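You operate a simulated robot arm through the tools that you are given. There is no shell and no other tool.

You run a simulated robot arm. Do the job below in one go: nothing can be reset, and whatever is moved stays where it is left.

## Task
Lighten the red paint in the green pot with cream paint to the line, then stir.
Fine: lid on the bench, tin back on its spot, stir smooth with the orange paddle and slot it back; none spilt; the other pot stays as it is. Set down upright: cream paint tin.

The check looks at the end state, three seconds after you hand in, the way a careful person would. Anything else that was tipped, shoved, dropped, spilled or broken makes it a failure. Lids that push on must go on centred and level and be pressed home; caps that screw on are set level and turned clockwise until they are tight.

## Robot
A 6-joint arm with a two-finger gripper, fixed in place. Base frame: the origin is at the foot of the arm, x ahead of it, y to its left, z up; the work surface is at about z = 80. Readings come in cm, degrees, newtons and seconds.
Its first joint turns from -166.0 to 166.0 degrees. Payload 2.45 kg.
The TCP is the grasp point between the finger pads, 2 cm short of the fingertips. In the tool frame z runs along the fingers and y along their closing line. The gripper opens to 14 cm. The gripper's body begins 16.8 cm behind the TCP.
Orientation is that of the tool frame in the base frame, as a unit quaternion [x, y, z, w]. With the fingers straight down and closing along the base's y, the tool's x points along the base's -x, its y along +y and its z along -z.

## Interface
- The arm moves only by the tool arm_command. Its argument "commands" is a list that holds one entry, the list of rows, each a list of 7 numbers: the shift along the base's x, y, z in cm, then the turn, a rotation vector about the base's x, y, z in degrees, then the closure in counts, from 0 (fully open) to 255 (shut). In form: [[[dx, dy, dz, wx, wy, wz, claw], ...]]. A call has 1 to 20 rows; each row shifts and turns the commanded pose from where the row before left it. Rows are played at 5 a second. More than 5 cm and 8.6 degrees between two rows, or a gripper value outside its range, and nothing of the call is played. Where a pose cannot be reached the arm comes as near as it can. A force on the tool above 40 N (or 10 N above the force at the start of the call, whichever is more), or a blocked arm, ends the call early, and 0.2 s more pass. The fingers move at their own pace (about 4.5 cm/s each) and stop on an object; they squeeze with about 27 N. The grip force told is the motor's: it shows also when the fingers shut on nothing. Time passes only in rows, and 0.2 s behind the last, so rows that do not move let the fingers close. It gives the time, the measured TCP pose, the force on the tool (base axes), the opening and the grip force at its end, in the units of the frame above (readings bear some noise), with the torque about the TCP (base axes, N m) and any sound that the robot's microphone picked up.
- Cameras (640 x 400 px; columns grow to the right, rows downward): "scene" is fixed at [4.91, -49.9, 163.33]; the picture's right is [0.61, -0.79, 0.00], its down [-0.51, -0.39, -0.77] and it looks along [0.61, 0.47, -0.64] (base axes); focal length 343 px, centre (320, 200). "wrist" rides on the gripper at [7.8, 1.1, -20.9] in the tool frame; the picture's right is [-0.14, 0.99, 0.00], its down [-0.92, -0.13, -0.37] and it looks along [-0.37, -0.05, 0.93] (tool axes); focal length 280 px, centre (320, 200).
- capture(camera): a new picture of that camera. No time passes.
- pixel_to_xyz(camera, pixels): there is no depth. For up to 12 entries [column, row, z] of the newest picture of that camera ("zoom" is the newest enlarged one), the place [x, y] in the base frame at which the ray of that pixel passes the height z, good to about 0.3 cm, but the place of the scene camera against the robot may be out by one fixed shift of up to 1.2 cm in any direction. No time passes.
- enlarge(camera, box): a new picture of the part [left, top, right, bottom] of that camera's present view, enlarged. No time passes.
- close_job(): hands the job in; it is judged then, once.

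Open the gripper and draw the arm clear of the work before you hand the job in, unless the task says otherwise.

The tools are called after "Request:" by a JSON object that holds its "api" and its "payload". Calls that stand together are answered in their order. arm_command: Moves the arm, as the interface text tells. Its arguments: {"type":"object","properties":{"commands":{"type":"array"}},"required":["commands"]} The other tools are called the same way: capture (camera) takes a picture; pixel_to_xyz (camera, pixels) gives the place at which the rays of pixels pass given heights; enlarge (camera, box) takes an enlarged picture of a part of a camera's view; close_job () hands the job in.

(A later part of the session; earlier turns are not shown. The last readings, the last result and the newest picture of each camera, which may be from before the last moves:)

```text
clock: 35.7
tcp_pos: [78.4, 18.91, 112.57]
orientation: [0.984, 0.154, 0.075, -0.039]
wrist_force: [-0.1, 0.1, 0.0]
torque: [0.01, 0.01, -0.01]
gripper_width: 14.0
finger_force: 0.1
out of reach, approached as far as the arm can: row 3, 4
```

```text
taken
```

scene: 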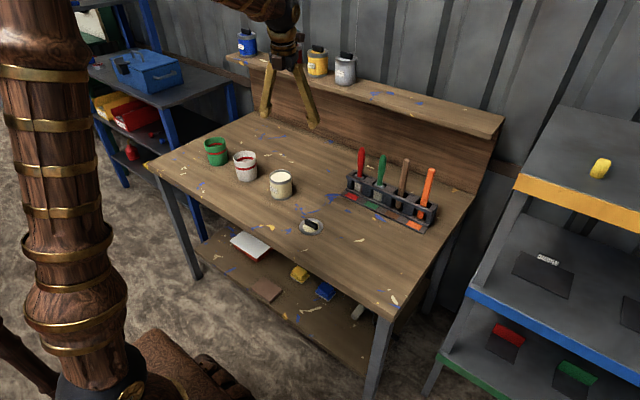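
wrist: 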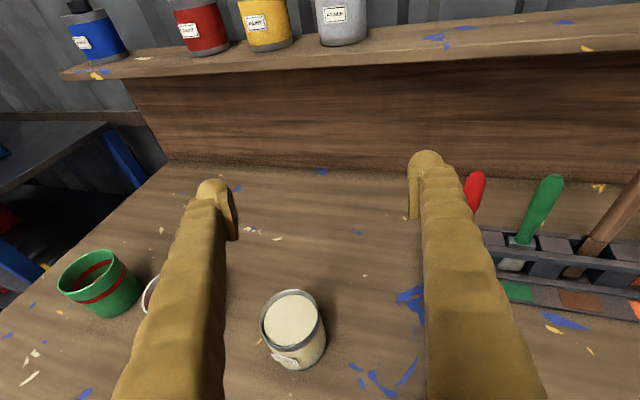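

Fix the remaining 9.7° tilt and yaw back +180° in free air over two calls.

Request:
{"api": "arm_command", "payload": {"commands": [[[0, 0, 0, -2.87, 3.9, 0, 0], [0, 0, 0, -2.87, 3.9, 0, 0], [0, 0, 0, 0, 0, 8.17, 0], [0, 0, 0, 0, 0, 8.17, 0], [0, 0, 0, 0, 0, 8.17, 0], [0, 0, 0, 0, 0, 8.17, 0], [0, 0, 0, 0, 0, 8.17, 0], [0, 0, 0, 0, 0, 8.17, 0], [0, 0, 0, 0, 0, 8.17, 0], [0, 0, 0, 0, 0, 8.17, 0], [0, 0, 0, 0, 0, 8.17, 0], [0, 0, 0, 0, 0, 8.17, 0], [0, 0, 0, 0, 0, 8.17, 0], [0, 0, 0, 0, 0, 0, 0]]]}}

Request:
{"api": "arm_command", "payload": {"commands": [[[0, 0, 0, 0, 0, 8.17, 0], [0, 0, 0, 0, 0, 8.17, 0], [0, 0, 0, 0, 0, 8.17, 0], [0, 0, 0, 0, 0, 8.17, 0], [0, 0, 0, 0, 0, 8.17, 0], [0, 0, 0, 0, 0, 8.17, 0], [0, 0, 0, 0, 0, 8.17, 0], [0, 0, 0, 0, 0, 8.17, 0], [0, 0, 0, 0, 0, 8.17, 0], [0, 0, 0, 0, 0, 8.17, 0], [0, 0, 0, 0, 0, 8.17, 0], [0, 0, 0, 0, 0, 0, 0]]]}}

Request:
{"api": "capture", "payload": {"camera": "wrist"}}

```text
clock: 38.7
tcp_pos: [78.81, 16.36, 112.47]
orientation: [0.591, 0.807, 0.002, 0.001]
wrist_force: [-0.2, -0.5, -0.3]
torque: [-0.01, -0.03, -0.01]
gripper_width: 13.99
finger_force: 0.1
out of reach, approached as far as the arm can: row 1, 2
```

```text
clock: 41.3
tcp_pos: [78.78, 16.48, 112.52]
orientation: [-0.152, 0.988, 0.001, 0.0]
wrist_force: [-0.5, -0.7, 0.6]
torque: [0.01, 0.0, -0.02]
gripper_width: 14.0
finger_force: 0.1
```

```text
taken
```

wrist: 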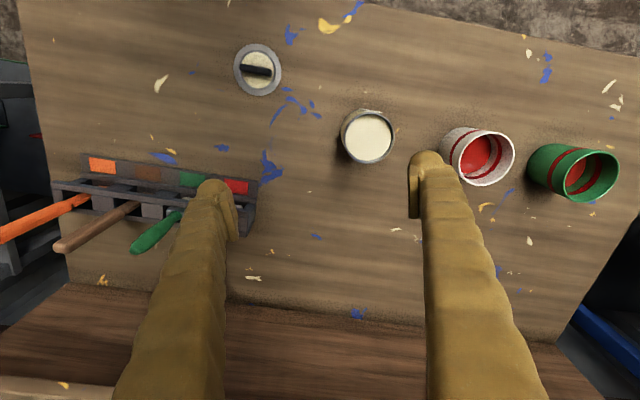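

Back in the standard orientation (heading 17°). Before gripping, I measure the green pot and tin precisely from this view.

Request:
{"api": "enlarge", "payload": {"camera": "wrist", "box": [520, 130, 630, 215]}}

Request:
{"api": "pixel_to_xyz", "payload": {"camera": "zoom", "pixels": [[320, 200, 90]]}}

Request:
{"api": "enlarge", "payload": {"camera": "scene", "box": [190, 125, 240, 175]}}

```text
4.71 times, centred on (575, 172) of wrist
```

zoom: 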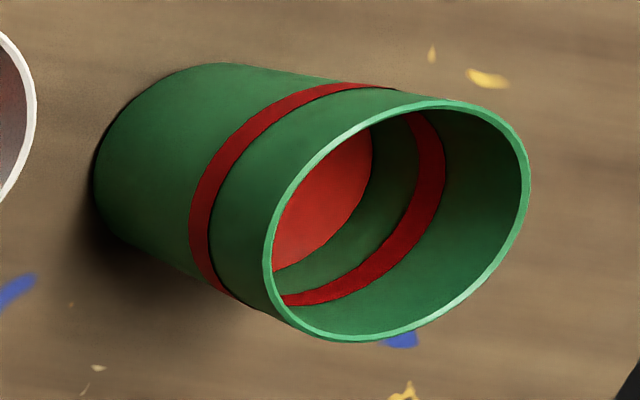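

```text
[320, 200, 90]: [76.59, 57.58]
```

```text
8.00 times, centred on (215, 150) of scene
```

zoom: 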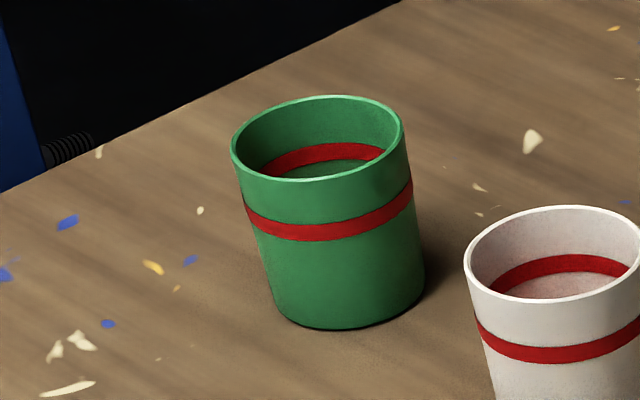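

Now the coordinates of the green pot rim and the tin rim.

Request:
{"api": "pixel_to_xyz", "payload": {"camera": "wrist", "pixels": [[592, 176.5, 89], [592, 176.5, 90], [592, 176.5, 91], [367, 136.5, 88], [367, 136.5, 89], [342, 136.5, 89], [392.5, 136.5, 89]]}}

Request:
{"api": "pixel_to_xyz", "payload": {"camera": "zoom", "pixels": [[317, 138, 89], [317, 138, 90], [317, 138, 91], [351, 288, 80], [233, 145, 90], [404, 130, 90]]}}

Request:
{"api": "enlarge", "payload": {"camera": "wrist", "box": [325, 95, 405, 180]}}

```text
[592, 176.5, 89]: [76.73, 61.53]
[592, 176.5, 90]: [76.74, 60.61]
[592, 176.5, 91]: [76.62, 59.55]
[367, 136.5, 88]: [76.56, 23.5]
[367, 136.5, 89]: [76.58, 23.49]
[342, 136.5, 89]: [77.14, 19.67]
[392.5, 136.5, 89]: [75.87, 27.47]
```

```text
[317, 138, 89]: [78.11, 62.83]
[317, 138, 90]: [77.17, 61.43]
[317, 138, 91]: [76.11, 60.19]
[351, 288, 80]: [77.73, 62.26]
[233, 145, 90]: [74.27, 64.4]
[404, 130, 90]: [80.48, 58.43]
```

```text
4.71 times, centred on (365, 138) of wrist
```

zoom: 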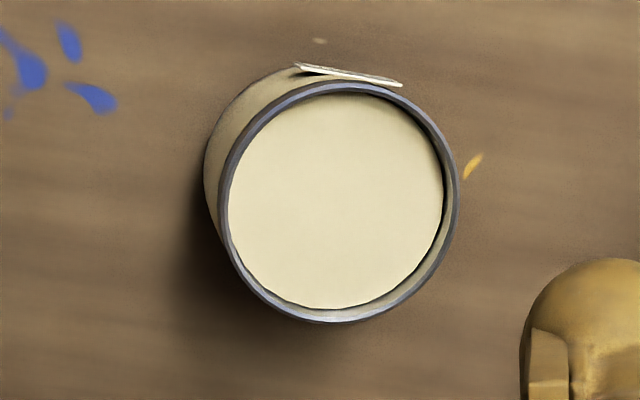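

Tin rim centre ≈(76.9,24.0) with paint ~0.7 cm below rim; green pot rim centre ≈(76.9,61.0), radius 98, rim z≈90. I'll dry-run the pour pose with the empty gripper: tin on the right side of the pot, tilting tangentially with the camera looking down into the pot.

Request:
{"api": "arm_command", "payload": {"commands": [[[0.13, 3.1, 0, 0, 0, 8.17, 0], [0.13, 3.1, 0, 0, 0, 8.17, 0], [0.1, 3.1, 0, 0, 0, 8.17, 0], [0.1, 3.1, 0, 0, 0, 8.17, 0], [0.1, 3.1, 0, 0, 0, 8.17, 0], [0.1, 3.1, 0, 0, 0, 8.17, 0], [0.1, 3.1, 0, 0, 0, 8.17, 0], [0.1, 3.1, 0, 0, 0, 8.17, 0], [0.1, 3.1, 0, 0, 0, 8.17, 0], [0.1, 3.1, 0, 0, 0, 8.17, 0], [0.1, 3.1, 0, 0, 0, 8.17, 0], [0.1, 3.1, 0, 0, 0, 8.17, 0], [0.1, 3.1, 0, 0, 0, 8.17, 0], [0, 0, 0, 0, 0, 4.9, 0], [0, 0, -2, 0, 0, 0, 0], [0, 0, -4, 0, 0, 0, 0], [0, 0, -4, 0, 0, 0, 0], [0, 0, -4, 0, 0, 0, 0], [0, 0, 0, 0, 0, 0, 0]]]}}

Request:
{"api": "capture", "payload": {"camera": "wrist"}}

Request:
{"api": "capture", "payload": {"camera": "scene"}}

```text
clock: 45.3
tcp_pos: [80.22, 56.69, 98.26]
orientation: [0.9, -0.435, -0.001, 0.001]
wrist_force: [0.2, 1.2, 0.3]
torque: [0.0, 0.01, 0.01]
gripper_width: 14.0
finger_force: 0.2
```

```text
taken
```

wrist: 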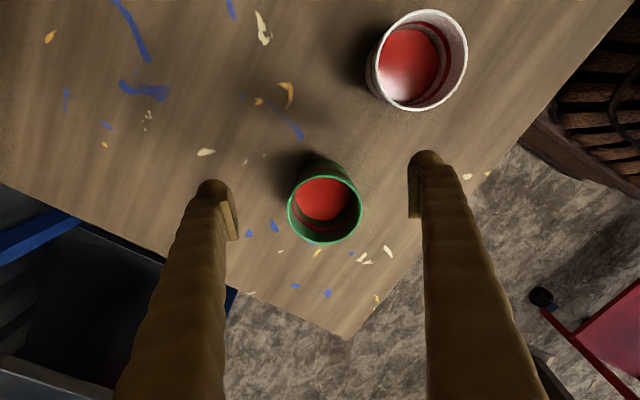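

```text
taken
```

scene: 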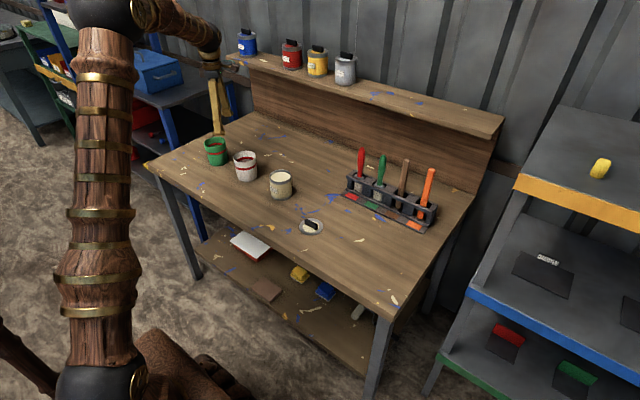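

Reachable upright at the pot, and the camera looks into the pot at (324,209). I check the rim position, then dry-run the tilt.

Request:
{"api": "pixel_to_xyz", "payload": {"camera": "wrist", "pixels": [[324.5, 209.5, 89.5], [324.5, 209.5, 90], [288, 209, 90], [361, 209, 90], [324, 176, 90], [324, 244, 90]]}}

Request:
{"api": "arm_command", "payload": {"commands": [[[0, 0, 0, -6.27, -4.97, 0, 0], [0, 0, 0, -6.27, -4.97, 0, 0], [0, 0, 0, -6.27, -4.97, 0, 0], [0, 0, 0, -6.27, -4.97, 0, 0], [0, 0, 0, -6.27, -4.97, 0, 0], [0, 0, 0, -6.27, -4.97, 0, 0], [0, 0, 0, -6.27, -4.97, 0, 0], [0, 0, 0, 0, 0, 0, 0]]]}}

Request:
{"api": "capture", "payload": {"camera": "wrist"}}

Request:
{"api": "capture", "payload": {"camera": "scene"}}

```text
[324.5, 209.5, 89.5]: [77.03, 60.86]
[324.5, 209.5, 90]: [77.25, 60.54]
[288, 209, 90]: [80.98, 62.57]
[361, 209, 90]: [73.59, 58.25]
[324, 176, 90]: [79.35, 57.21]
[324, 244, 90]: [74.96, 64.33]
```

```text
clock: 47.1
tcp_pos: [80.19, 56.78, 98.45]
orientation: [0.794, -0.384, 0.423, 0.206]
wrist_force: [0.2, -0.4, -0.3]
torque: [-0.03, 0.02, 0.01]
gripper_width: 14.0
finger_force: 0.0
```

```text
taken
```

wrist: 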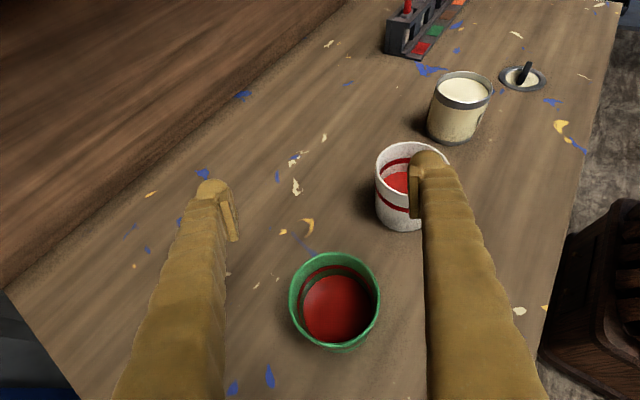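

```text
taken
```

scene: 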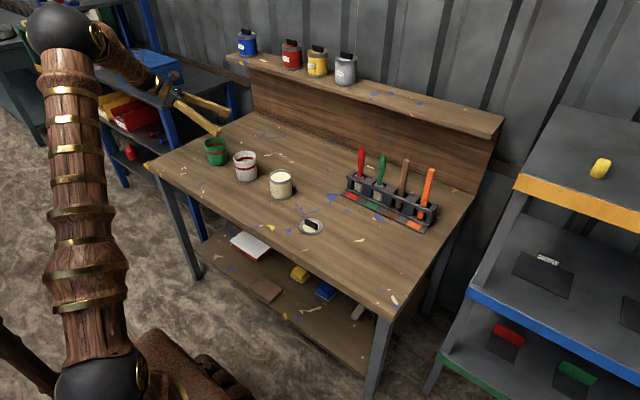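

The pour pose reaches 56° tilt and the camera sees into the pot clearly at (335,300). Undo the tilt, rise, and return above the tin.

Request:
{"api": "arm_command", "payload": {"commands": [[[0, 0, 1, 6.27, 4.97, 0, 0], [0, 0, 1, 6.27, 4.97, 0, 0], [0, 0, 1, 6.27, 4.97, 0, 0], [0, 0, 1, 6.27, 4.97, 0, 0], [0, 0, 1, 6.27, 4.97, 0, 0], [0, 0, 1, 6.27, 4.97, 0, 0], [0, 0, 1, 6.27, 4.97, 0, 0], [0, 0, 1, 0, 0, 0, 0]]]}}

Request:
{"api": "arm_command", "payload": {"commands": [[[-0.23, -2.34, 0, 0, 0, -7.94, 0], [-0.23, -2.34, 0, 0, 0, -7.94, 0], [-0.23, -2.34, 0, 0, 0, -7.94, 0], [-0.23, -2.34, 0, 0, 0, -7.94, 0], [-0.23, -2.34, 0, 0, 0, -7.94, 0], [-0.23, -2.34, 0, 0, 0, -7.94, 0], [-0.23, -2.34, 0, 0, 0, -7.94, 0], [-0.23, -2.34, 0, 0, 0, -7.94, 0], [-0.23, -2.34, 0, 0, 0, -7.94, 0], [-0.23, -2.34, 0, 0, 0, -7.94, 0], [-0.23, -2.34, 0, 0, 0, -7.94, 0], [-0.23, -2.34, 0, 0, 0, -7.94, 0], [-0.23, -2.34, 0, 0, 0, -7.94, 0], [-0.23, -2.34, 0, 0, 0, -7.94, 0], [0, 0, -3, 0, 0, 0, 0], [0, 0, 0, 0, 0, 0, 0]]]}}

Request:
{"api": "capture", "payload": {"camera": "wrist"}}

```text
clock: 48.9
tcp_pos: [80.24, 56.65, 106.34]
orientation: [0.901, -0.435, -0.001, -0.001]
wrist_force: [0.5, 0.0, -0.1]
torque: [0.0, 0.01, -0.01]
gripper_width: 14.03
finger_force: 0.0
```

```text
clock: 52.3
tcp_pos: [76.89, 23.88, 103.4]
orientation: [-0.15, 0.989, 0.001, 0.0]
wrist_force: [-0.3, -0.1, 0.5]
torque: [-0.03, -0.03, -0.04]
gripper_width: 14.0
finger_force: 0.0
```

```text
taken
```

wrist: 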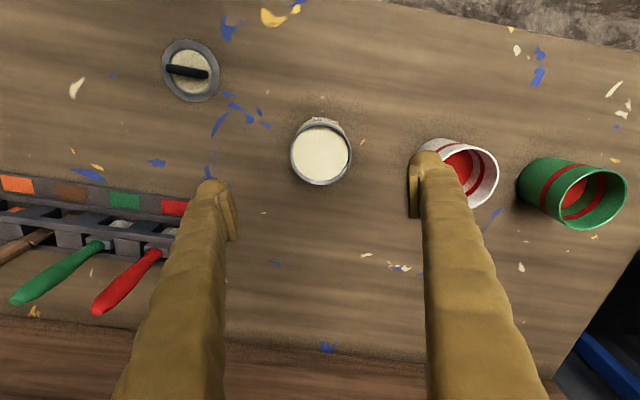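

The tin's rim centre (321,154) matches the TCP axis (320,154.6). Descend straddling the tin to TCP z≈85.

Request:
{"api": "arm_command", "payload": {"commands": [[[0, 0, -4, 0, 0, 0, 0], [0, 0, -4, 0, 0, 0, 0], [0, 0, -3, 0, 0, 0, 0], [0, 0, -3, 0, 0, 0, 0], [0, 0, -2.4, 0, 0, 0, 0], [0, 0, -2, 0, 0, 0, 0], [0, 0, 0, 0, 0, 0, 0]]]}}

Request:
{"api": "capture", "payload": {"camera": "wrist"}}

Request:
{"api": "enlarge", "payload": {"camera": "scene", "box": [240, 130, 340, 220]}}

```text
clock: 53.9
tcp_pos: [76.96, 24.05, 85.03]
orientation: [-0.149, 0.989, 0.001, 0.0]
wrist_force: [0.5, 0.2, 0.0]
torque: [-0.01, -0.02, 0.0]
gripper_width: 14.03
finger_force: 0.0
```

```text
taken
```

wrist: 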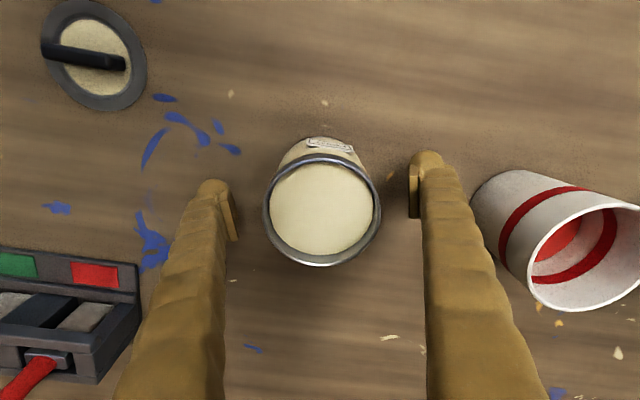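

```text
4.44 times, centred on (290, 175) of scene
```

zoom: 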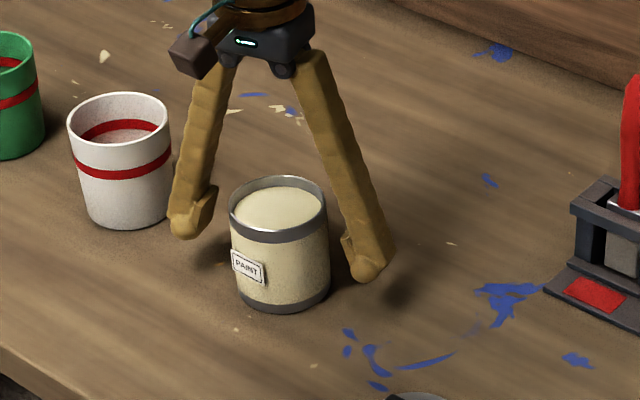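

Centred between the fingers (tin at u≈322). Close gradually and then firmly.

Request:
{"api": "arm_command", "payload": {"commands": [[[0, 0, 0, 0, 0, 0, 50], [0, 0, 0, 0, 0, 0, 85], [0, 0, 0, 0, 0, 0, 100], [0, 0, 0, 0, 0, 0, 108], [0, 0, 0, 0, 0, 0, 116], [0, 0, 0, 0, 0, 0, 130], [0, 0, 0, 0, 0, 0, 170], [0, 0, 0, 0, 0, 0, 255], [0, 0, 0, 0, 0, 0, 255]]]}}

Request:
{"api": "capture", "payload": {"camera": "wrist"}}

```text
clock: 55.9
tcp_pos: [76.86, 23.86, 85.02]
orientation: [-0.15, 0.989, 0.0, 0.0]
wrist_force: [1.0, 1.0, 3.1]
torque: [-0.02, -0.03, 0.04]
gripper_width: 8.2
finger_force: 27.2
```

```text
taken
```

wrist: 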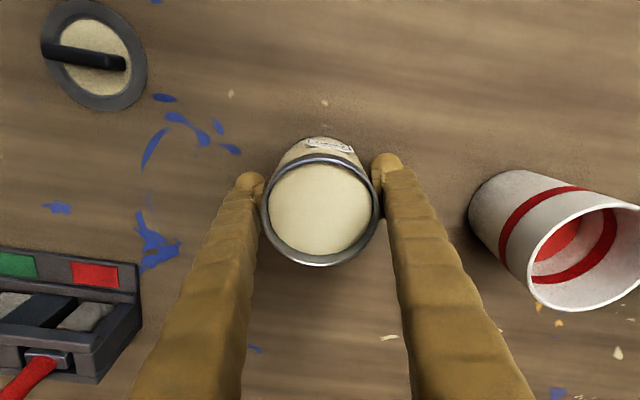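

Gripped at 8.2 cm. Record the place: TCP (76.9,23.95,85.0). Lift gently.

Request:
{"api": "arm_command", "payload": {"commands": [[[0, 0, 0.3, 0, 0, 0, 255], [0, 0, 0.7, 0, 0, 0, 255], [0, 0, 1, 0, 0, 0, 255], [0, 0, 1.5, 0, 0, 0, 255], [0, 0, 0, 0, 0, 0, 255]]]}}

Request:
{"api": "enlarge", "payload": {"camera": "scene", "box": [240, 130, 340, 220]}}

```text
clock: 57.1
tcp_pos: [76.9, 24.1, 88.38]
orientation: [-0.151, 0.989, 0.0, 0.0]
wrist_force: [-0.4, -0.2, -4.5]
torque: [-0.03, 0.03, 0.04]
gripper_width: 8.18
finger_force: 27.1
```

```text
4.44 times, centred on (290, 175) of scene
```

zoom: 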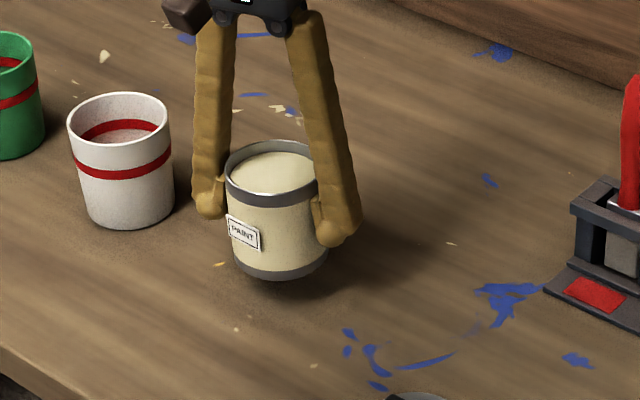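

The tin hangs level (weight ≈4.5 N). Lift to z≈101 and carry on an inner detour around the white pot.

Request:
{"api": "arm_command", "payload": {"commands": [[[0, 0, 1, 0, 0, 0, 255], [0, 0, 2, 0, 0, 0, 255], [0, 0, 2.2, 0, 0, 0, 255], [0, 0, 2.2, 0, 0, 0, 255], [0, 0, 2.2, 0, 0, 0, 255], [0, 0, 2, 0, 0, 0, 255], [0, 0, 1, 0, 0, 0, 255], [-0.6, 0.7, 0, 0, 0, 0, 255], [-1.6, 1.75, 0, 0, 0, 0, 255], [-1.6, 1.75, 0, 0, 0, 0, 255], [-1.6, 1.75, 0, 0, 0, 0, 255], [-1.6, 1.75, 0, 0, 0, 0, 255], [-1.6, 1.75, 0, 0, 0, 0, 255], [-1.6, 1.75, 0, 0, 0, 0, 255], [-0.7, 0.8, 0, 0, 0, 0, 255], [0, 0, 0, 0, 0, 0, 255]]]}}

Request:
{"api": "arm_command", "payload": {"commands": [[[0, 1.2, 0, 0, 0, 7.41, 255], [0, 2.4, 0, 0, 0, 7.41, 255], [0, 2.4, 0, 0, 0, 7.41, 255], [0, 2.4, 0, 0, 0, 7.41, 255], [0.2, 2.4, 0, 0, 0, 7.41, 255], [0.8, 2.4, 0, 0, 0, 7.41, 255], [1.4, 2.1, 0, 0, 0, 7.41, 255], [1.7, 1.8, 0, 0, 0, 7.41, 255], [1.9, 1.5, 0, 0, 0, 7.41, 255], [1.9, 0.9, 0, 0, 0, 7.41, 255], [1.9, 0.5, 0, 0, 0, 7.41, 255], [1.8, 0.3, 0, 0, 0, 7.41, 255], [1.5, 0.2, 0, 0, 0, 7.41, 255], [0.8, 0.1, 0, 0, 0, 7.41, 255], [0.3, 0.1, 0, 0, 0, 7.41, 255], [0, 0, 0, 0, 0, 0, 255], [0, 0, 0, 0, 0, 0, 255]]]}}

Request:
{"api": "capture", "payload": {"camera": "wrist"}}

Request:
{"api": "capture", "payload": {"camera": "scene"}}

```text
clock: 60.5
tcp_pos: [65.94, 35.89, 101.03]
orientation: [-0.151, 0.989, 0.001, 0.0]
wrist_force: [0.9, 0.3, -5.2]
torque: [-0.02, 0.01, -0.03]
gripper_width: 8.19
finger_force: 26.5
```

```text
clock: 64.1
tcp_pos: [80.39, 56.51, 101.07]
orientation: [0.9, -0.435, 0.0, 0.001]
wrist_force: [-1.1, 0.6, -4.1]
torque: [0.02, -0.01, 0.0]
gripper_width: 8.2
finger_force: 26.7
```

```text
taken
```

wrist: 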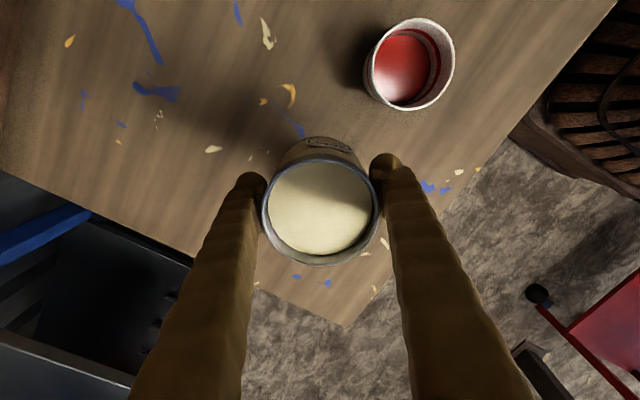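

```text
taken
```

scene: 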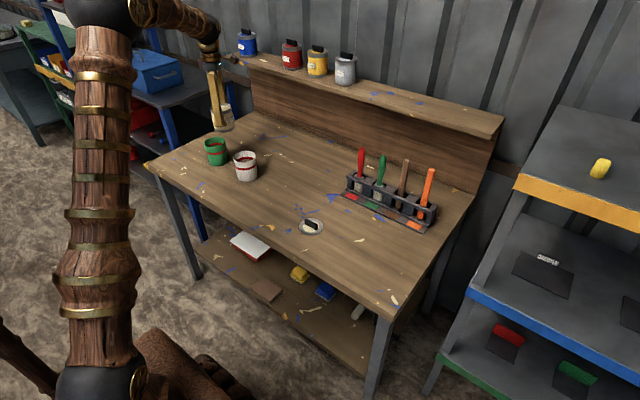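

Tin is above-right of the pot. I back off 1.4 cm tangentially for stream throw, lower to z≈97.5 and tilt to 8° (just short of flowing).

Request:
{"api": "arm_command", "payload": {"commands": [[[0.43, -0.55, -1, 0, 0, 0, 255], [0.43, -0.55, -1.5, 0, 0, 0, 255], [0, 0, -1, 0, 0, 0, 255], [0, 0, 0, -1.57, -1.24, 0, 255], [0, 0, 0, -1.57, -1.24, 0, 255], [0, 0, 0, -1.57, -1.24, 0, 255], [0, 0, 0, -1.57, -1.24, 0, 255], [0, 0, 0, 0, 0, 0, 255], [0, 0, 0, 0, 0, 0, 255]]]}}

Request:
{"api": "capture", "payload": {"camera": "wrist"}}

Request:
{"api": "enlarge", "payload": {"camera": "scene", "box": [180, 100, 270, 180]}}

```text
clock: 66.1
tcp_pos: [81.13, 55.61, 97.53]
orientation: [0.898, -0.434, 0.062, 0.032]
wrist_force: [0.7, -0.1, -5.9]
torque: [-0.01, 0.0, -0.04]
gripper_width: 8.2
finger_force: 27.4
```

```text
taken
```

wrist: 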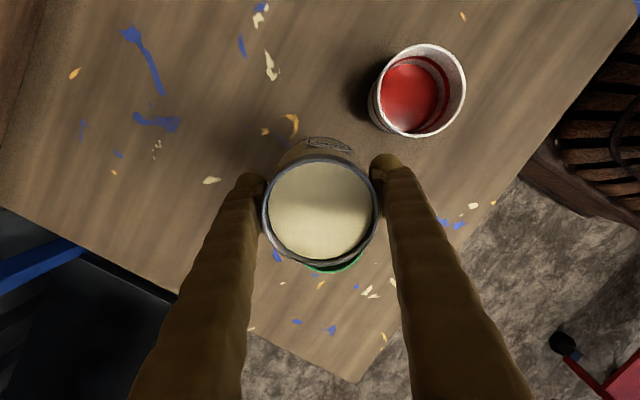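

```text
5.00 times, centred on (225, 140) of scene
```

zoom: 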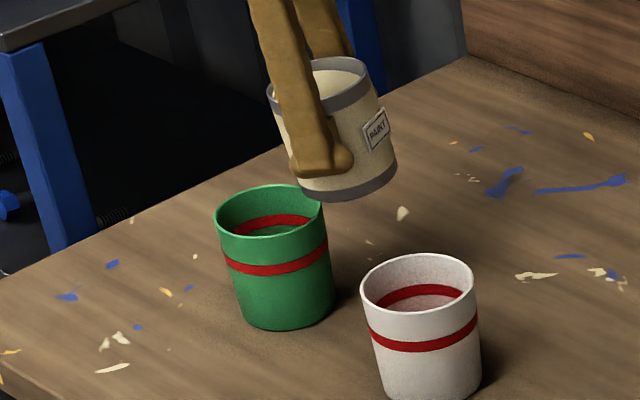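

Level is nearing the lip. Tilt to 12°, then look.

Request:
{"api": "arm_command", "payload": {"commands": [[[0, 0, 0, -1.57, -1.24, 0, 255], [0, 0, 0, -1.57, -1.24, 0, 255], [0, 0, 0, 0, 0, 0, 255], [0, 0, 0, 0, 0, 0, 255]]]}}

Request:
{"api": "capture", "payload": {"camera": "wrist"}}

Request:
{"api": "enlarge", "payload": {"camera": "scene", "box": [180, 100, 270, 180]}}

```text
clock: 67.1
tcp_pos: [81.2, 55.51, 97.61]
orientation: [0.896, -0.432, 0.093, 0.048]
wrist_force: [0.7, 0.4, -4.3]
torque: [0.0, 0.0, 0.0]
gripper_width: 8.2
finger_force: 27.0
```

```text
taken
```

wrist: 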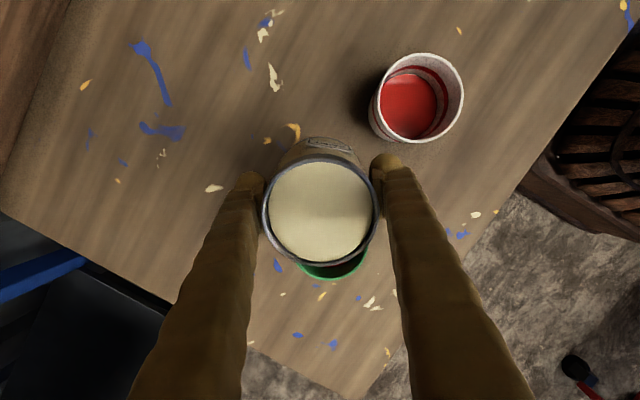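

```text
5.00 times, centred on (225, 140) of scene
```

zoom: 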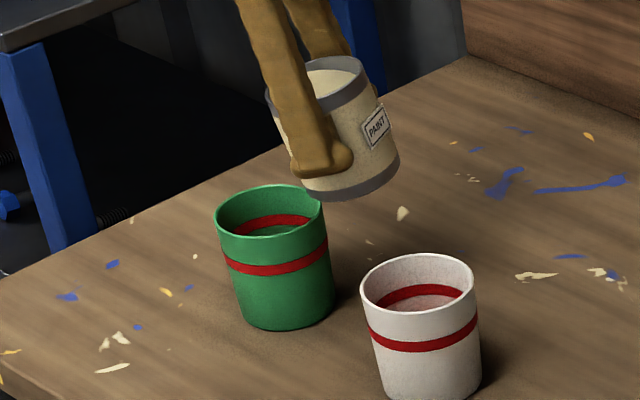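

No flow yet. Tilt +2° to 14° and check.

Request:
{"api": "arm_command", "payload": {"commands": [[[0, 0, 0, -1.57, -1.24, 0, 255], [0, 0, 0, 0, 0, 0, 255], [0, 0, 0, 0, 0, 0, 255]]]}}

Request:
{"api": "enlarge", "payload": {"camera": "wrist", "box": [240, 130, 400, 300]}}

Request:
{"api": "enlarge", "payload": {"camera": "scene", "box": [180, 100, 270, 180]}}

```text
clock: 67.9
tcp_pos: [81.08, 55.61, 97.46]
orientation: [0.894, -0.431, 0.109, 0.055]
wrist_force: [-0.5, 0.4, -4.6]
torque: [0.02, -0.02, -0.01]
gripper_width: 8.22
finger_force: 27.2
```

```text
2.35 times, centred on (320, 215) of wrist
```

zoom: 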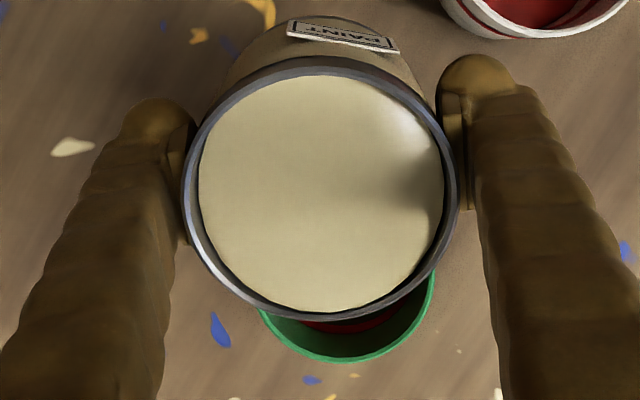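

```text
5.00 times, centred on (225, 140) of scene
```

zoom: 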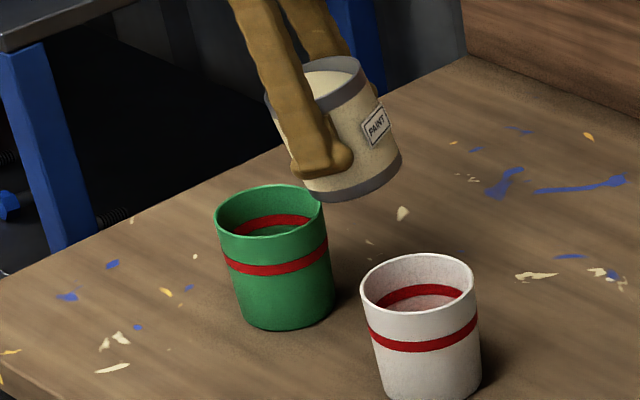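

Surface is almost at the lip. Another 2° with a pause.

Request:
{"api": "arm_command", "payload": {"commands": [[[0, 0, 0, -1.57, -1.24, 0, 255], [0, 0, 0, 0, 0, 0, 255], [0, 0, 0, 0, 0, 0, 255]]]}}

Request:
{"api": "enlarge", "payload": {"camera": "wrist", "box": [240, 130, 400, 300]}}

Request:
{"api": "enlarge", "payload": {"camera": "scene", "box": [180, 100, 270, 180]}}

```text
clock: 68.7
tcp_pos: [81.21, 55.73, 97.52]
orientation: [0.892, -0.43, 0.125, 0.061]
wrist_force: [-0.4, 0.8, -5.4]
torque: [0.02, 0.02, 0.01]
gripper_width: 8.22
finger_force: 27.1
```

```text
2.35 times, centred on (320, 215) of wrist
```

zoom: 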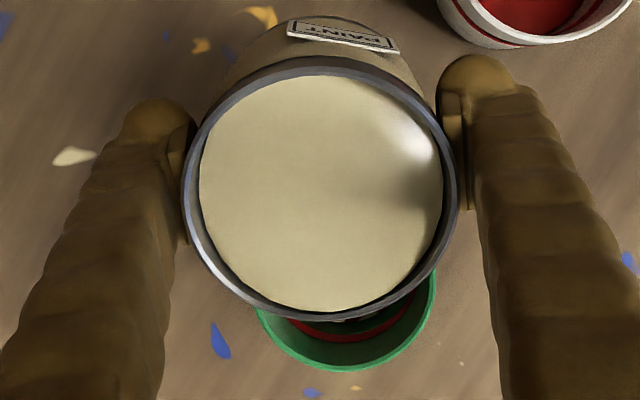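

```text
5.00 times, centred on (225, 140) of scene
```

zoom: 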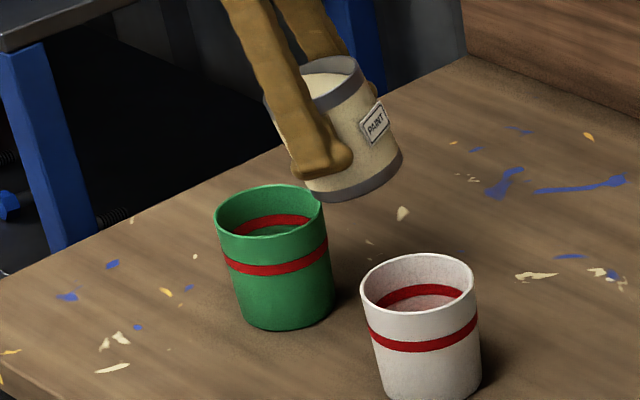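

Something shows just below the lip at (340,318). Zoom closer.

Request:
{"api": "enlarge", "payload": {"camera": "wrist", "box": [285, 230, 365, 285]}}

Request:
{"api": "enlarge", "payload": {"camera": "scene", "box": [215, 105, 270, 155]}}

```text
7.27 times, centred on (325, 258) of wrist
```

zoom: 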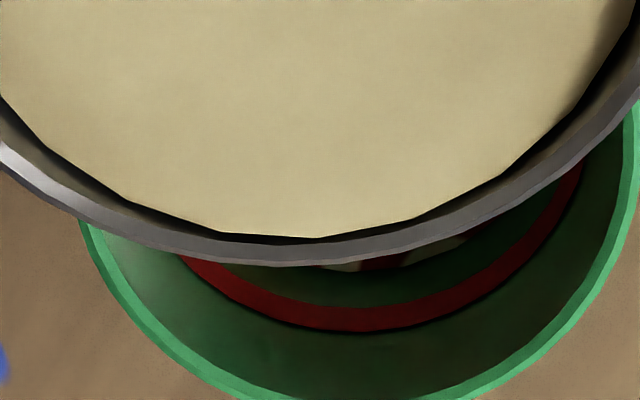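

```text
8.00 times, centred on (242, 130) of scene
```

zoom: 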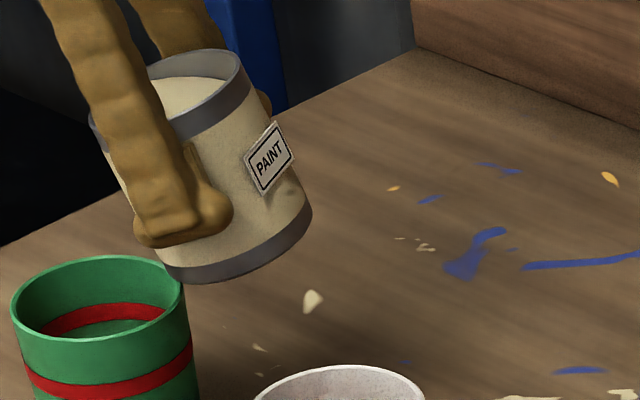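

Cream streaks are already in the pot, so pouring has begun and lands inside. I advance to 18° and wait 1 s.

Request:
{"api": "arm_command", "payload": {"commands": [[[0, 0, 0, -1.57, -1.24, 0, 255], [0, 0, 0, 0, 0, 0, 255], [0, 0, 0, 0, 0, 0, 255], [0, 0, 0, 0, 0, 0, 255], [0, 0, 0, 0, 0, 0, 255]]]}}

Request:
{"api": "enlarge", "payload": {"camera": "wrist", "box": [265, 220, 385, 300]}}

Request:
{"api": "enlarge", "payload": {"camera": "scene", "box": [190, 105, 260, 170]}}

```text
clock: 69.9
tcp_pos: [81.2, 55.59, 97.47]
orientation: [0.89, -0.429, 0.14, 0.07]
wrist_force: [-0.9, -0.2, -4.8]
torque: [-0.02, -0.01, 0.0]
gripper_width: 8.19
finger_force: 27.6
```

```text
5.00 times, centred on (325, 260) of wrist
```

zoom: 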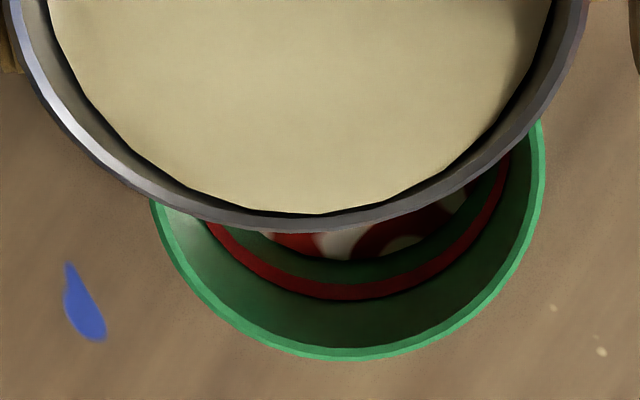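

```text
6.15 times, centred on (225, 138) of scene
```

zoom: 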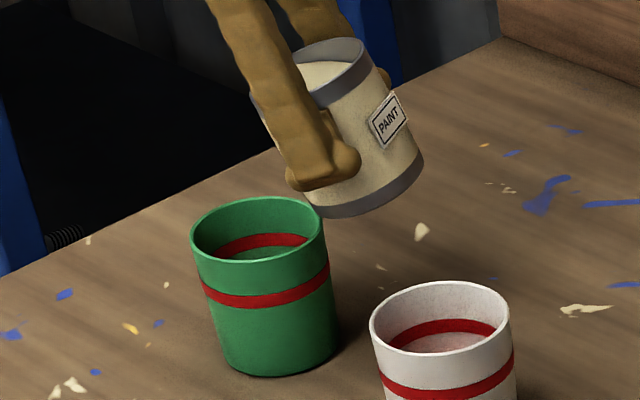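

Flow lands centrally in the pot. Continue to 26° in slow steps.

Request:
{"api": "arm_command", "payload": {"commands": [[[0, 0, 0, -1.57, -1.24, 0, 255], [0, 0, 0, 0, 0, 0, 255], [0, 0, 0, -1.57, -1.24, 0, 255], [0, 0, 0, 0, 0, 0, 255], [0, 0, 0, -1.57, -1.24, 0, 255], [0, 0, 0, 0, 0, 0, 255], [0, 0, 0, -1.57, -1.24, 0, 255], [0, 0, 0, 0, 0, 0, 255], [0, 0, 0, 0, 0, 0, 255], [0, 0, 0, 0, 0, 0, 255]]]}}

Request:
{"api": "capture", "payload": {"camera": "wrist"}}

Request:
{"api": "enlarge", "payload": {"camera": "wrist", "box": [265, 220, 385, 300]}}

Request:
{"api": "enlarge", "payload": {"camera": "scene", "box": [190, 105, 260, 170]}}

```text
clock: 72.1
tcp_pos: [81.08, 55.6, 97.55]
orientation: [0.877, -0.424, 0.203, 0.099]
wrist_force: [-0.5, -0.4, -4.4]
torque: [0.03, 0.01, -0.03]
gripper_width: 8.19
finger_force: 27.3
```

```text
taken
```

wrist: 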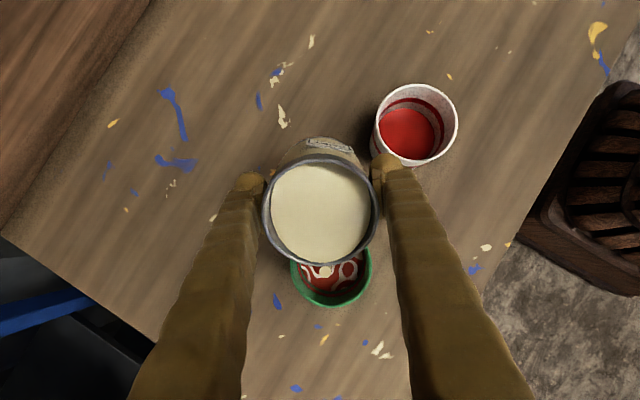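

```text
5.00 times, centred on (325, 260) of wrist
```

zoom: 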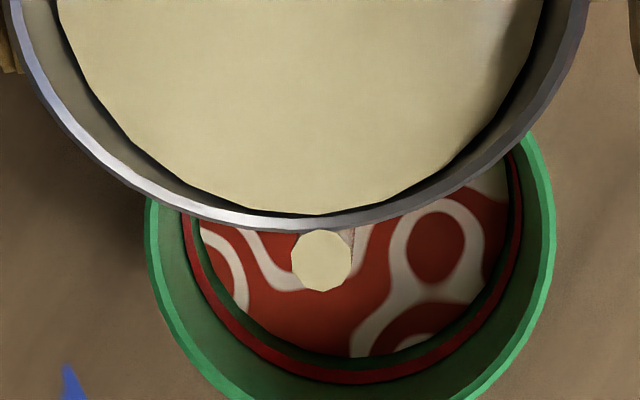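

```text
6.15 times, centred on (225, 138) of scene
```

zoom: 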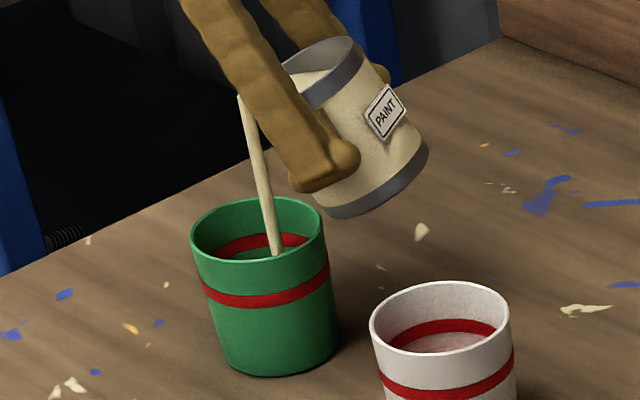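

A stream is flowing into the pot's centre; the paint is already approaching the ring. I tilt back 8° to stop the flow and judge the level.

Request:
{"api": "arm_command", "payload": {"commands": [[[0, 0, 0, 3.14, 2.48, 0, 255], [0, 0, 0, 3.14, 2.48, 0, 255], [0, 0, 0, 0, 0, 0, 255], [0, 0, 0, 0, 0, 0, 255]]]}}

Request:
{"api": "enlarge", "payload": {"camera": "wrist", "box": [265, 220, 385, 300]}}

Request:
{"api": "enlarge", "payload": {"camera": "scene", "box": [190, 105, 260, 170]}}

```text
clock: 73.1
tcp_pos: [81.08, 55.59, 97.55]
orientation: [0.89, -0.429, 0.141, 0.069]
wrist_force: [-0.6, 0.2, -3.9]
torque: [0.03, 0.01, 0.01]
gripper_width: 8.2
finger_force: 26.6
```

```text
5.00 times, centred on (325, 260) of wrist
```

zoom: 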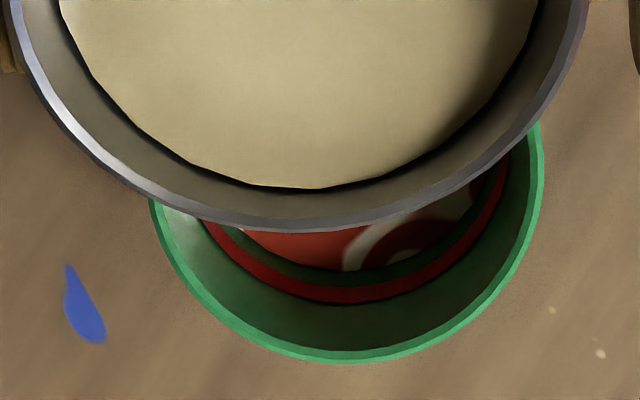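

```text
6.15 times, centred on (225, 138) of scene
```

zoom: 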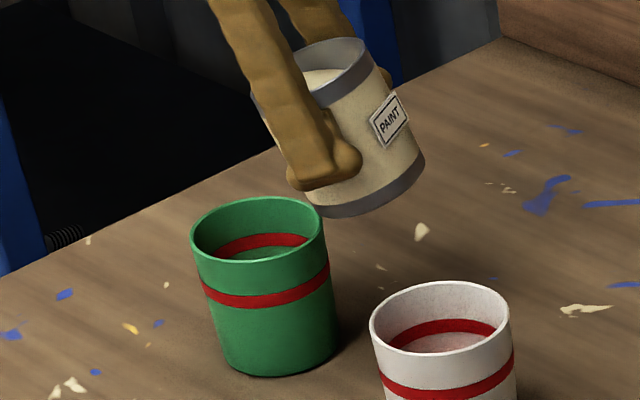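

Flow stopped; the paint is still below the ring by roughly a ring's width. Resume pouring: tilt to 26°, hold briefly, and look.

Request:
{"api": "arm_command", "payload": {"commands": [[[0, 0, 0, -3.14, -2.48, 0, 255], [0, 0, 0, -3.14, -2.48, 0, 255], [0, 0, 0, -1.57, -1.24, 0, 255], [0, 0, 0, 0, 0, 0, 255], [0, 0, 0, 0, 0, 0, 255]]]}}

Request:
{"api": "enlarge", "payload": {"camera": "wrist", "box": [265, 220, 385, 300]}}

Request:
{"api": "enlarge", "payload": {"camera": "scene", "box": [190, 105, 260, 170]}}

```text
clock: 74.3
tcp_pos: [81.15, 55.55, 97.56]
orientation: [0.874, -0.422, 0.218, 0.106]
wrist_force: [-0.1, -0.9, -4.8]
torque: [0.03, 0.03, -0.01]
gripper_width: 8.16
finger_force: 27.2
```

```text
5.00 times, centred on (325, 260) of wrist
```

zoom: 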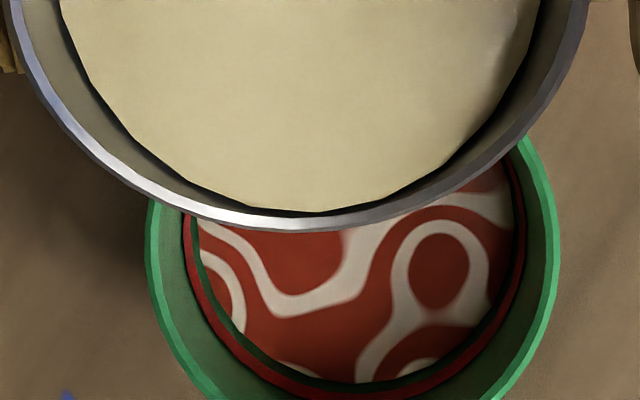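

```text
6.15 times, centred on (225, 138) of scene
```

zoom: 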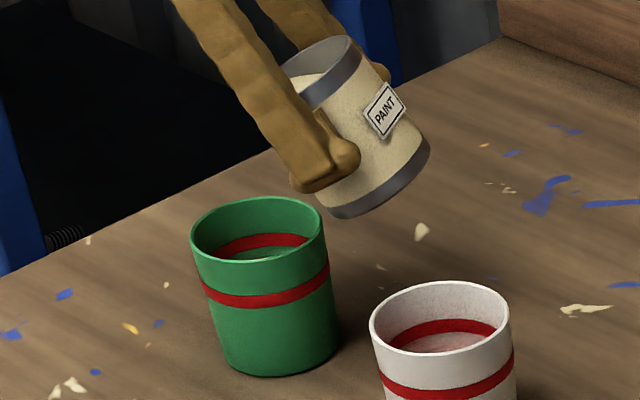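

At 28° no stream. I look closer at the level from both cameras.

Request:
{"api": "enlarge", "payload": {"camera": "wrist", "box": [285, 250, 385, 325]}}

Request:
{"api": "enlarge", "payload": {"camera": "scene", "box": [205, 132, 235, 155]}}

```text
5.33 times, centred on (335, 288) of wrist
```

zoom: 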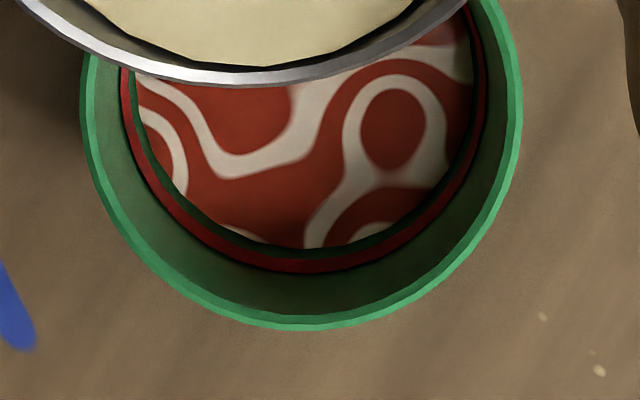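

```text
16.00 times, centred on (220, 144) of scene
```

zoom: 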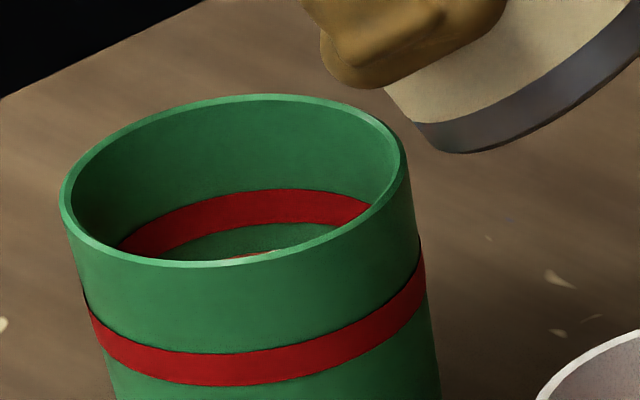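

The scene zoom shows the gap well: ring band y=190–225, paint at ≈252, so ~1 cm more needed to mid-ring. Continue: tilt to 32° in steps.

Request:
{"api": "arm_command", "payload": {"commands": [[[0, 0, 0, -1.57, -1.24, 0, 255], [0, 0, 0, 0, 0, 0, 255], [0, 0, 0, -1.57, -1.24, 0, 255], [0, 0, 0, 0, 0, 0, 255], [0, 0, 0, 0, 0, 0, 255]]]}}

Request:
{"api": "enlarge", "payload": {"camera": "wrist", "box": [285, 250, 385, 325]}}

Request:
{"api": "enlarge", "payload": {"camera": "scene", "box": [205, 132, 235, 155]}}

```text
clock: 75.5
tcp_pos: [81.21, 55.73, 97.63]
orientation: [0.865, -0.419, 0.247, 0.122]
wrist_force: [-0.7, 0.1, -4.5]
torque: [0.02, 0.0, 0.03]
gripper_width: 8.21
finger_force: 27.3
```

```text
5.33 times, centred on (335, 288) of wrist
```

zoom: 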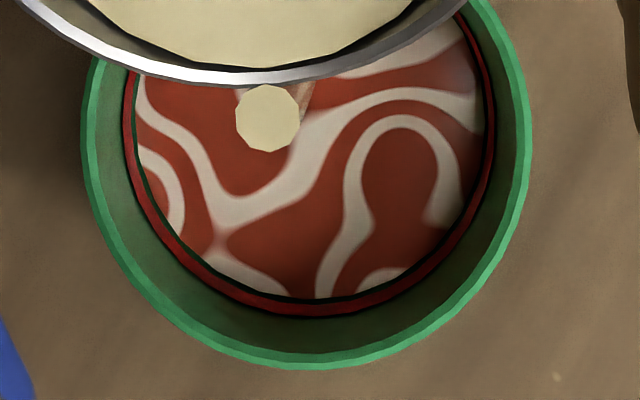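

```text
16.00 times, centred on (220, 144) of scene
```

zoom: 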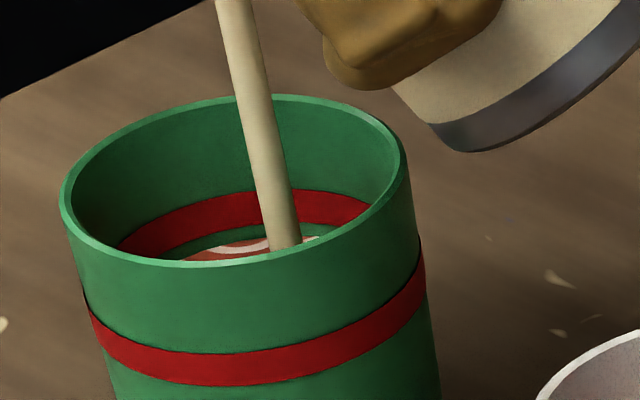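

Flowing well; paint at y≈238, needs to reach ≈207. Hold for a moment (0.4 s) and look again.

Request:
{"api": "arm_command", "payload": {"commands": [[[0, 0, 0, 0, 0, 0, 255]]]}}

Request:
{"api": "enlarge", "payload": {"camera": "wrist", "box": [285, 250, 385, 325]}}

Request:
{"api": "enlarge", "payload": {"camera": "scene", "box": [205, 132, 235, 155]}}

```text
clock: 75.9
tcp_pos: [81.15, 55.59, 97.7]
orientation: [0.866, -0.418, 0.247, 0.121]
wrist_force: [0.1, -0.3, -4.0]
torque: [0.03, 0.0, -0.01]
gripper_width: 8.2
finger_force: 26.9
```

```text
5.33 times, centred on (335, 288) of wrist
```

zoom: 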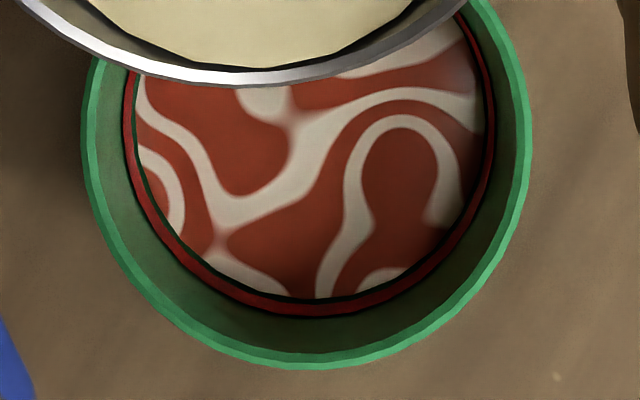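

```text
16.00 times, centred on (220, 144) of scene
```

zoom: 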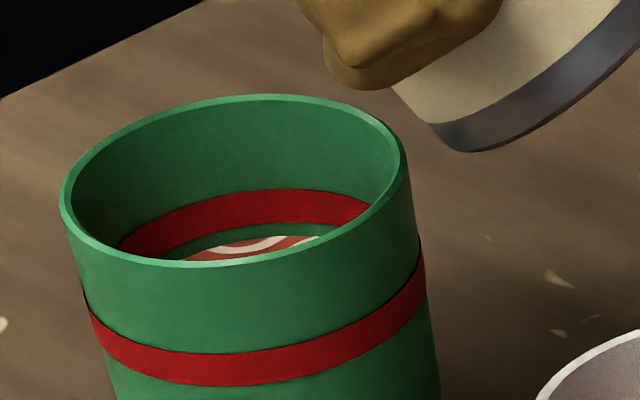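

Flow is quasi-static with tilt: 4° raised it ~17 px. Add 3° more and check.

Request:
{"api": "arm_command", "payload": {"commands": [[[0, 0, 0, -1.57, -1.24, 0, 255], [0, 0, 0, -0.78, -0.62, 0, 255], [0, 0, 0, 0, 0, 0, 255], [0, 0, 0, 0, 0, 0, 255], [0, 0, 0, 0, 0, 0, 255], [0, 0, 0, 0, 0, 0, 255]]]}}

Request:
{"api": "enlarge", "payload": {"camera": "wrist", "box": [285, 250, 385, 325]}}

Request:
{"api": "enlarge", "payload": {"camera": "scene", "box": [205, 132, 235, 155]}}

```text
clock: 77.3
tcp_pos: [81.11, 55.63, 97.6]
orientation: [0.859, -0.415, 0.27, 0.133]
wrist_force: [0.1, -0.3, -3.9]
torque: [-0.03, 0.0, -0.01]
gripper_width: 8.19
finger_force: 26.8
```

```text
5.33 times, centred on (335, 288) of wrist
```

zoom: 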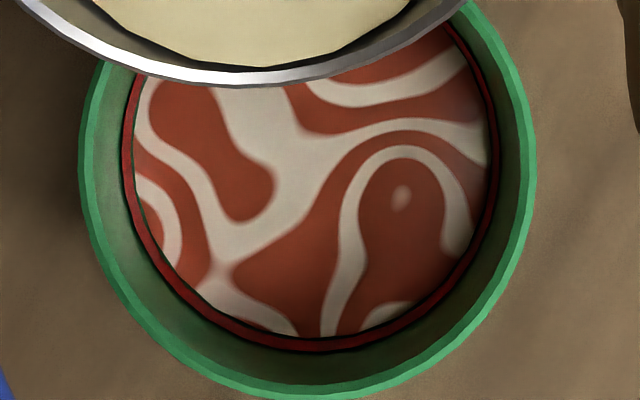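

```text
16.00 times, centred on (220, 144) of scene
```

zoom: 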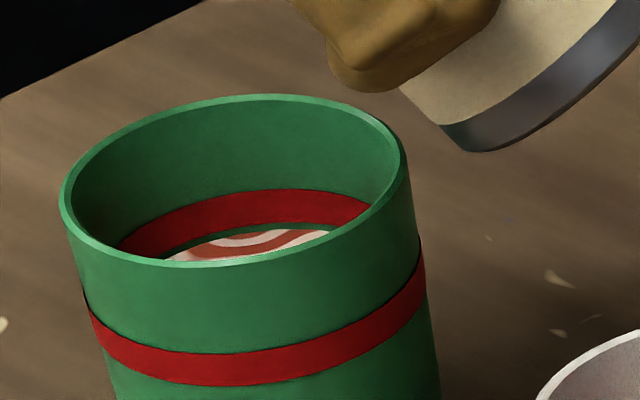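

Paint back edge now at y≈230 vs ring bottom ≈223. Another 4°.

Request:
{"api": "arm_command", "payload": {"commands": [[[0, 0, 0, -1.57, -1.24, 0, 255], [0, 0, 0, -1.57, -1.24, 0, 255], [0, 0, 0, 0, 0, 0, 255], [0, 0, 0, 0, 0, 0, 255], [0, 0, 0, 0, 0, 0, 255], [0, 0, 0, 0, 0, 0, 255]]]}}

Request:
{"api": "enlarge", "payload": {"camera": "wrist", "box": [285, 250, 385, 325]}}

Request:
{"api": "enlarge", "payload": {"camera": "scene", "box": [205, 132, 235, 155]}}

```text
clock: 78.7
tcp_pos: [81.07, 55.44, 97.58]
orientation: [0.849, -0.41, 0.3, 0.147]
wrist_force: [0.4, 1.0, -4.0]
torque: [0.02, 0.05, -0.01]
gripper_width: 8.19
finger_force: 26.8
```

```text
5.33 times, centred on (335, 288) of wrist
```

zoom: 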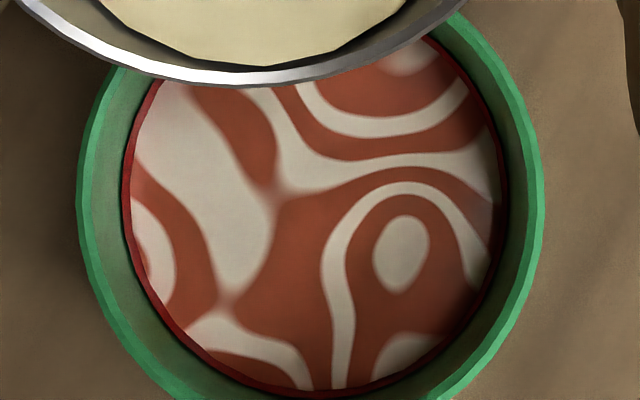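

```text
16.00 times, centred on (220, 144) of scene
```

zoom: 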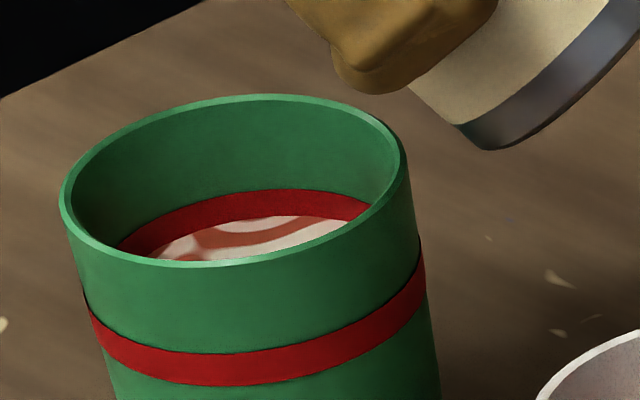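

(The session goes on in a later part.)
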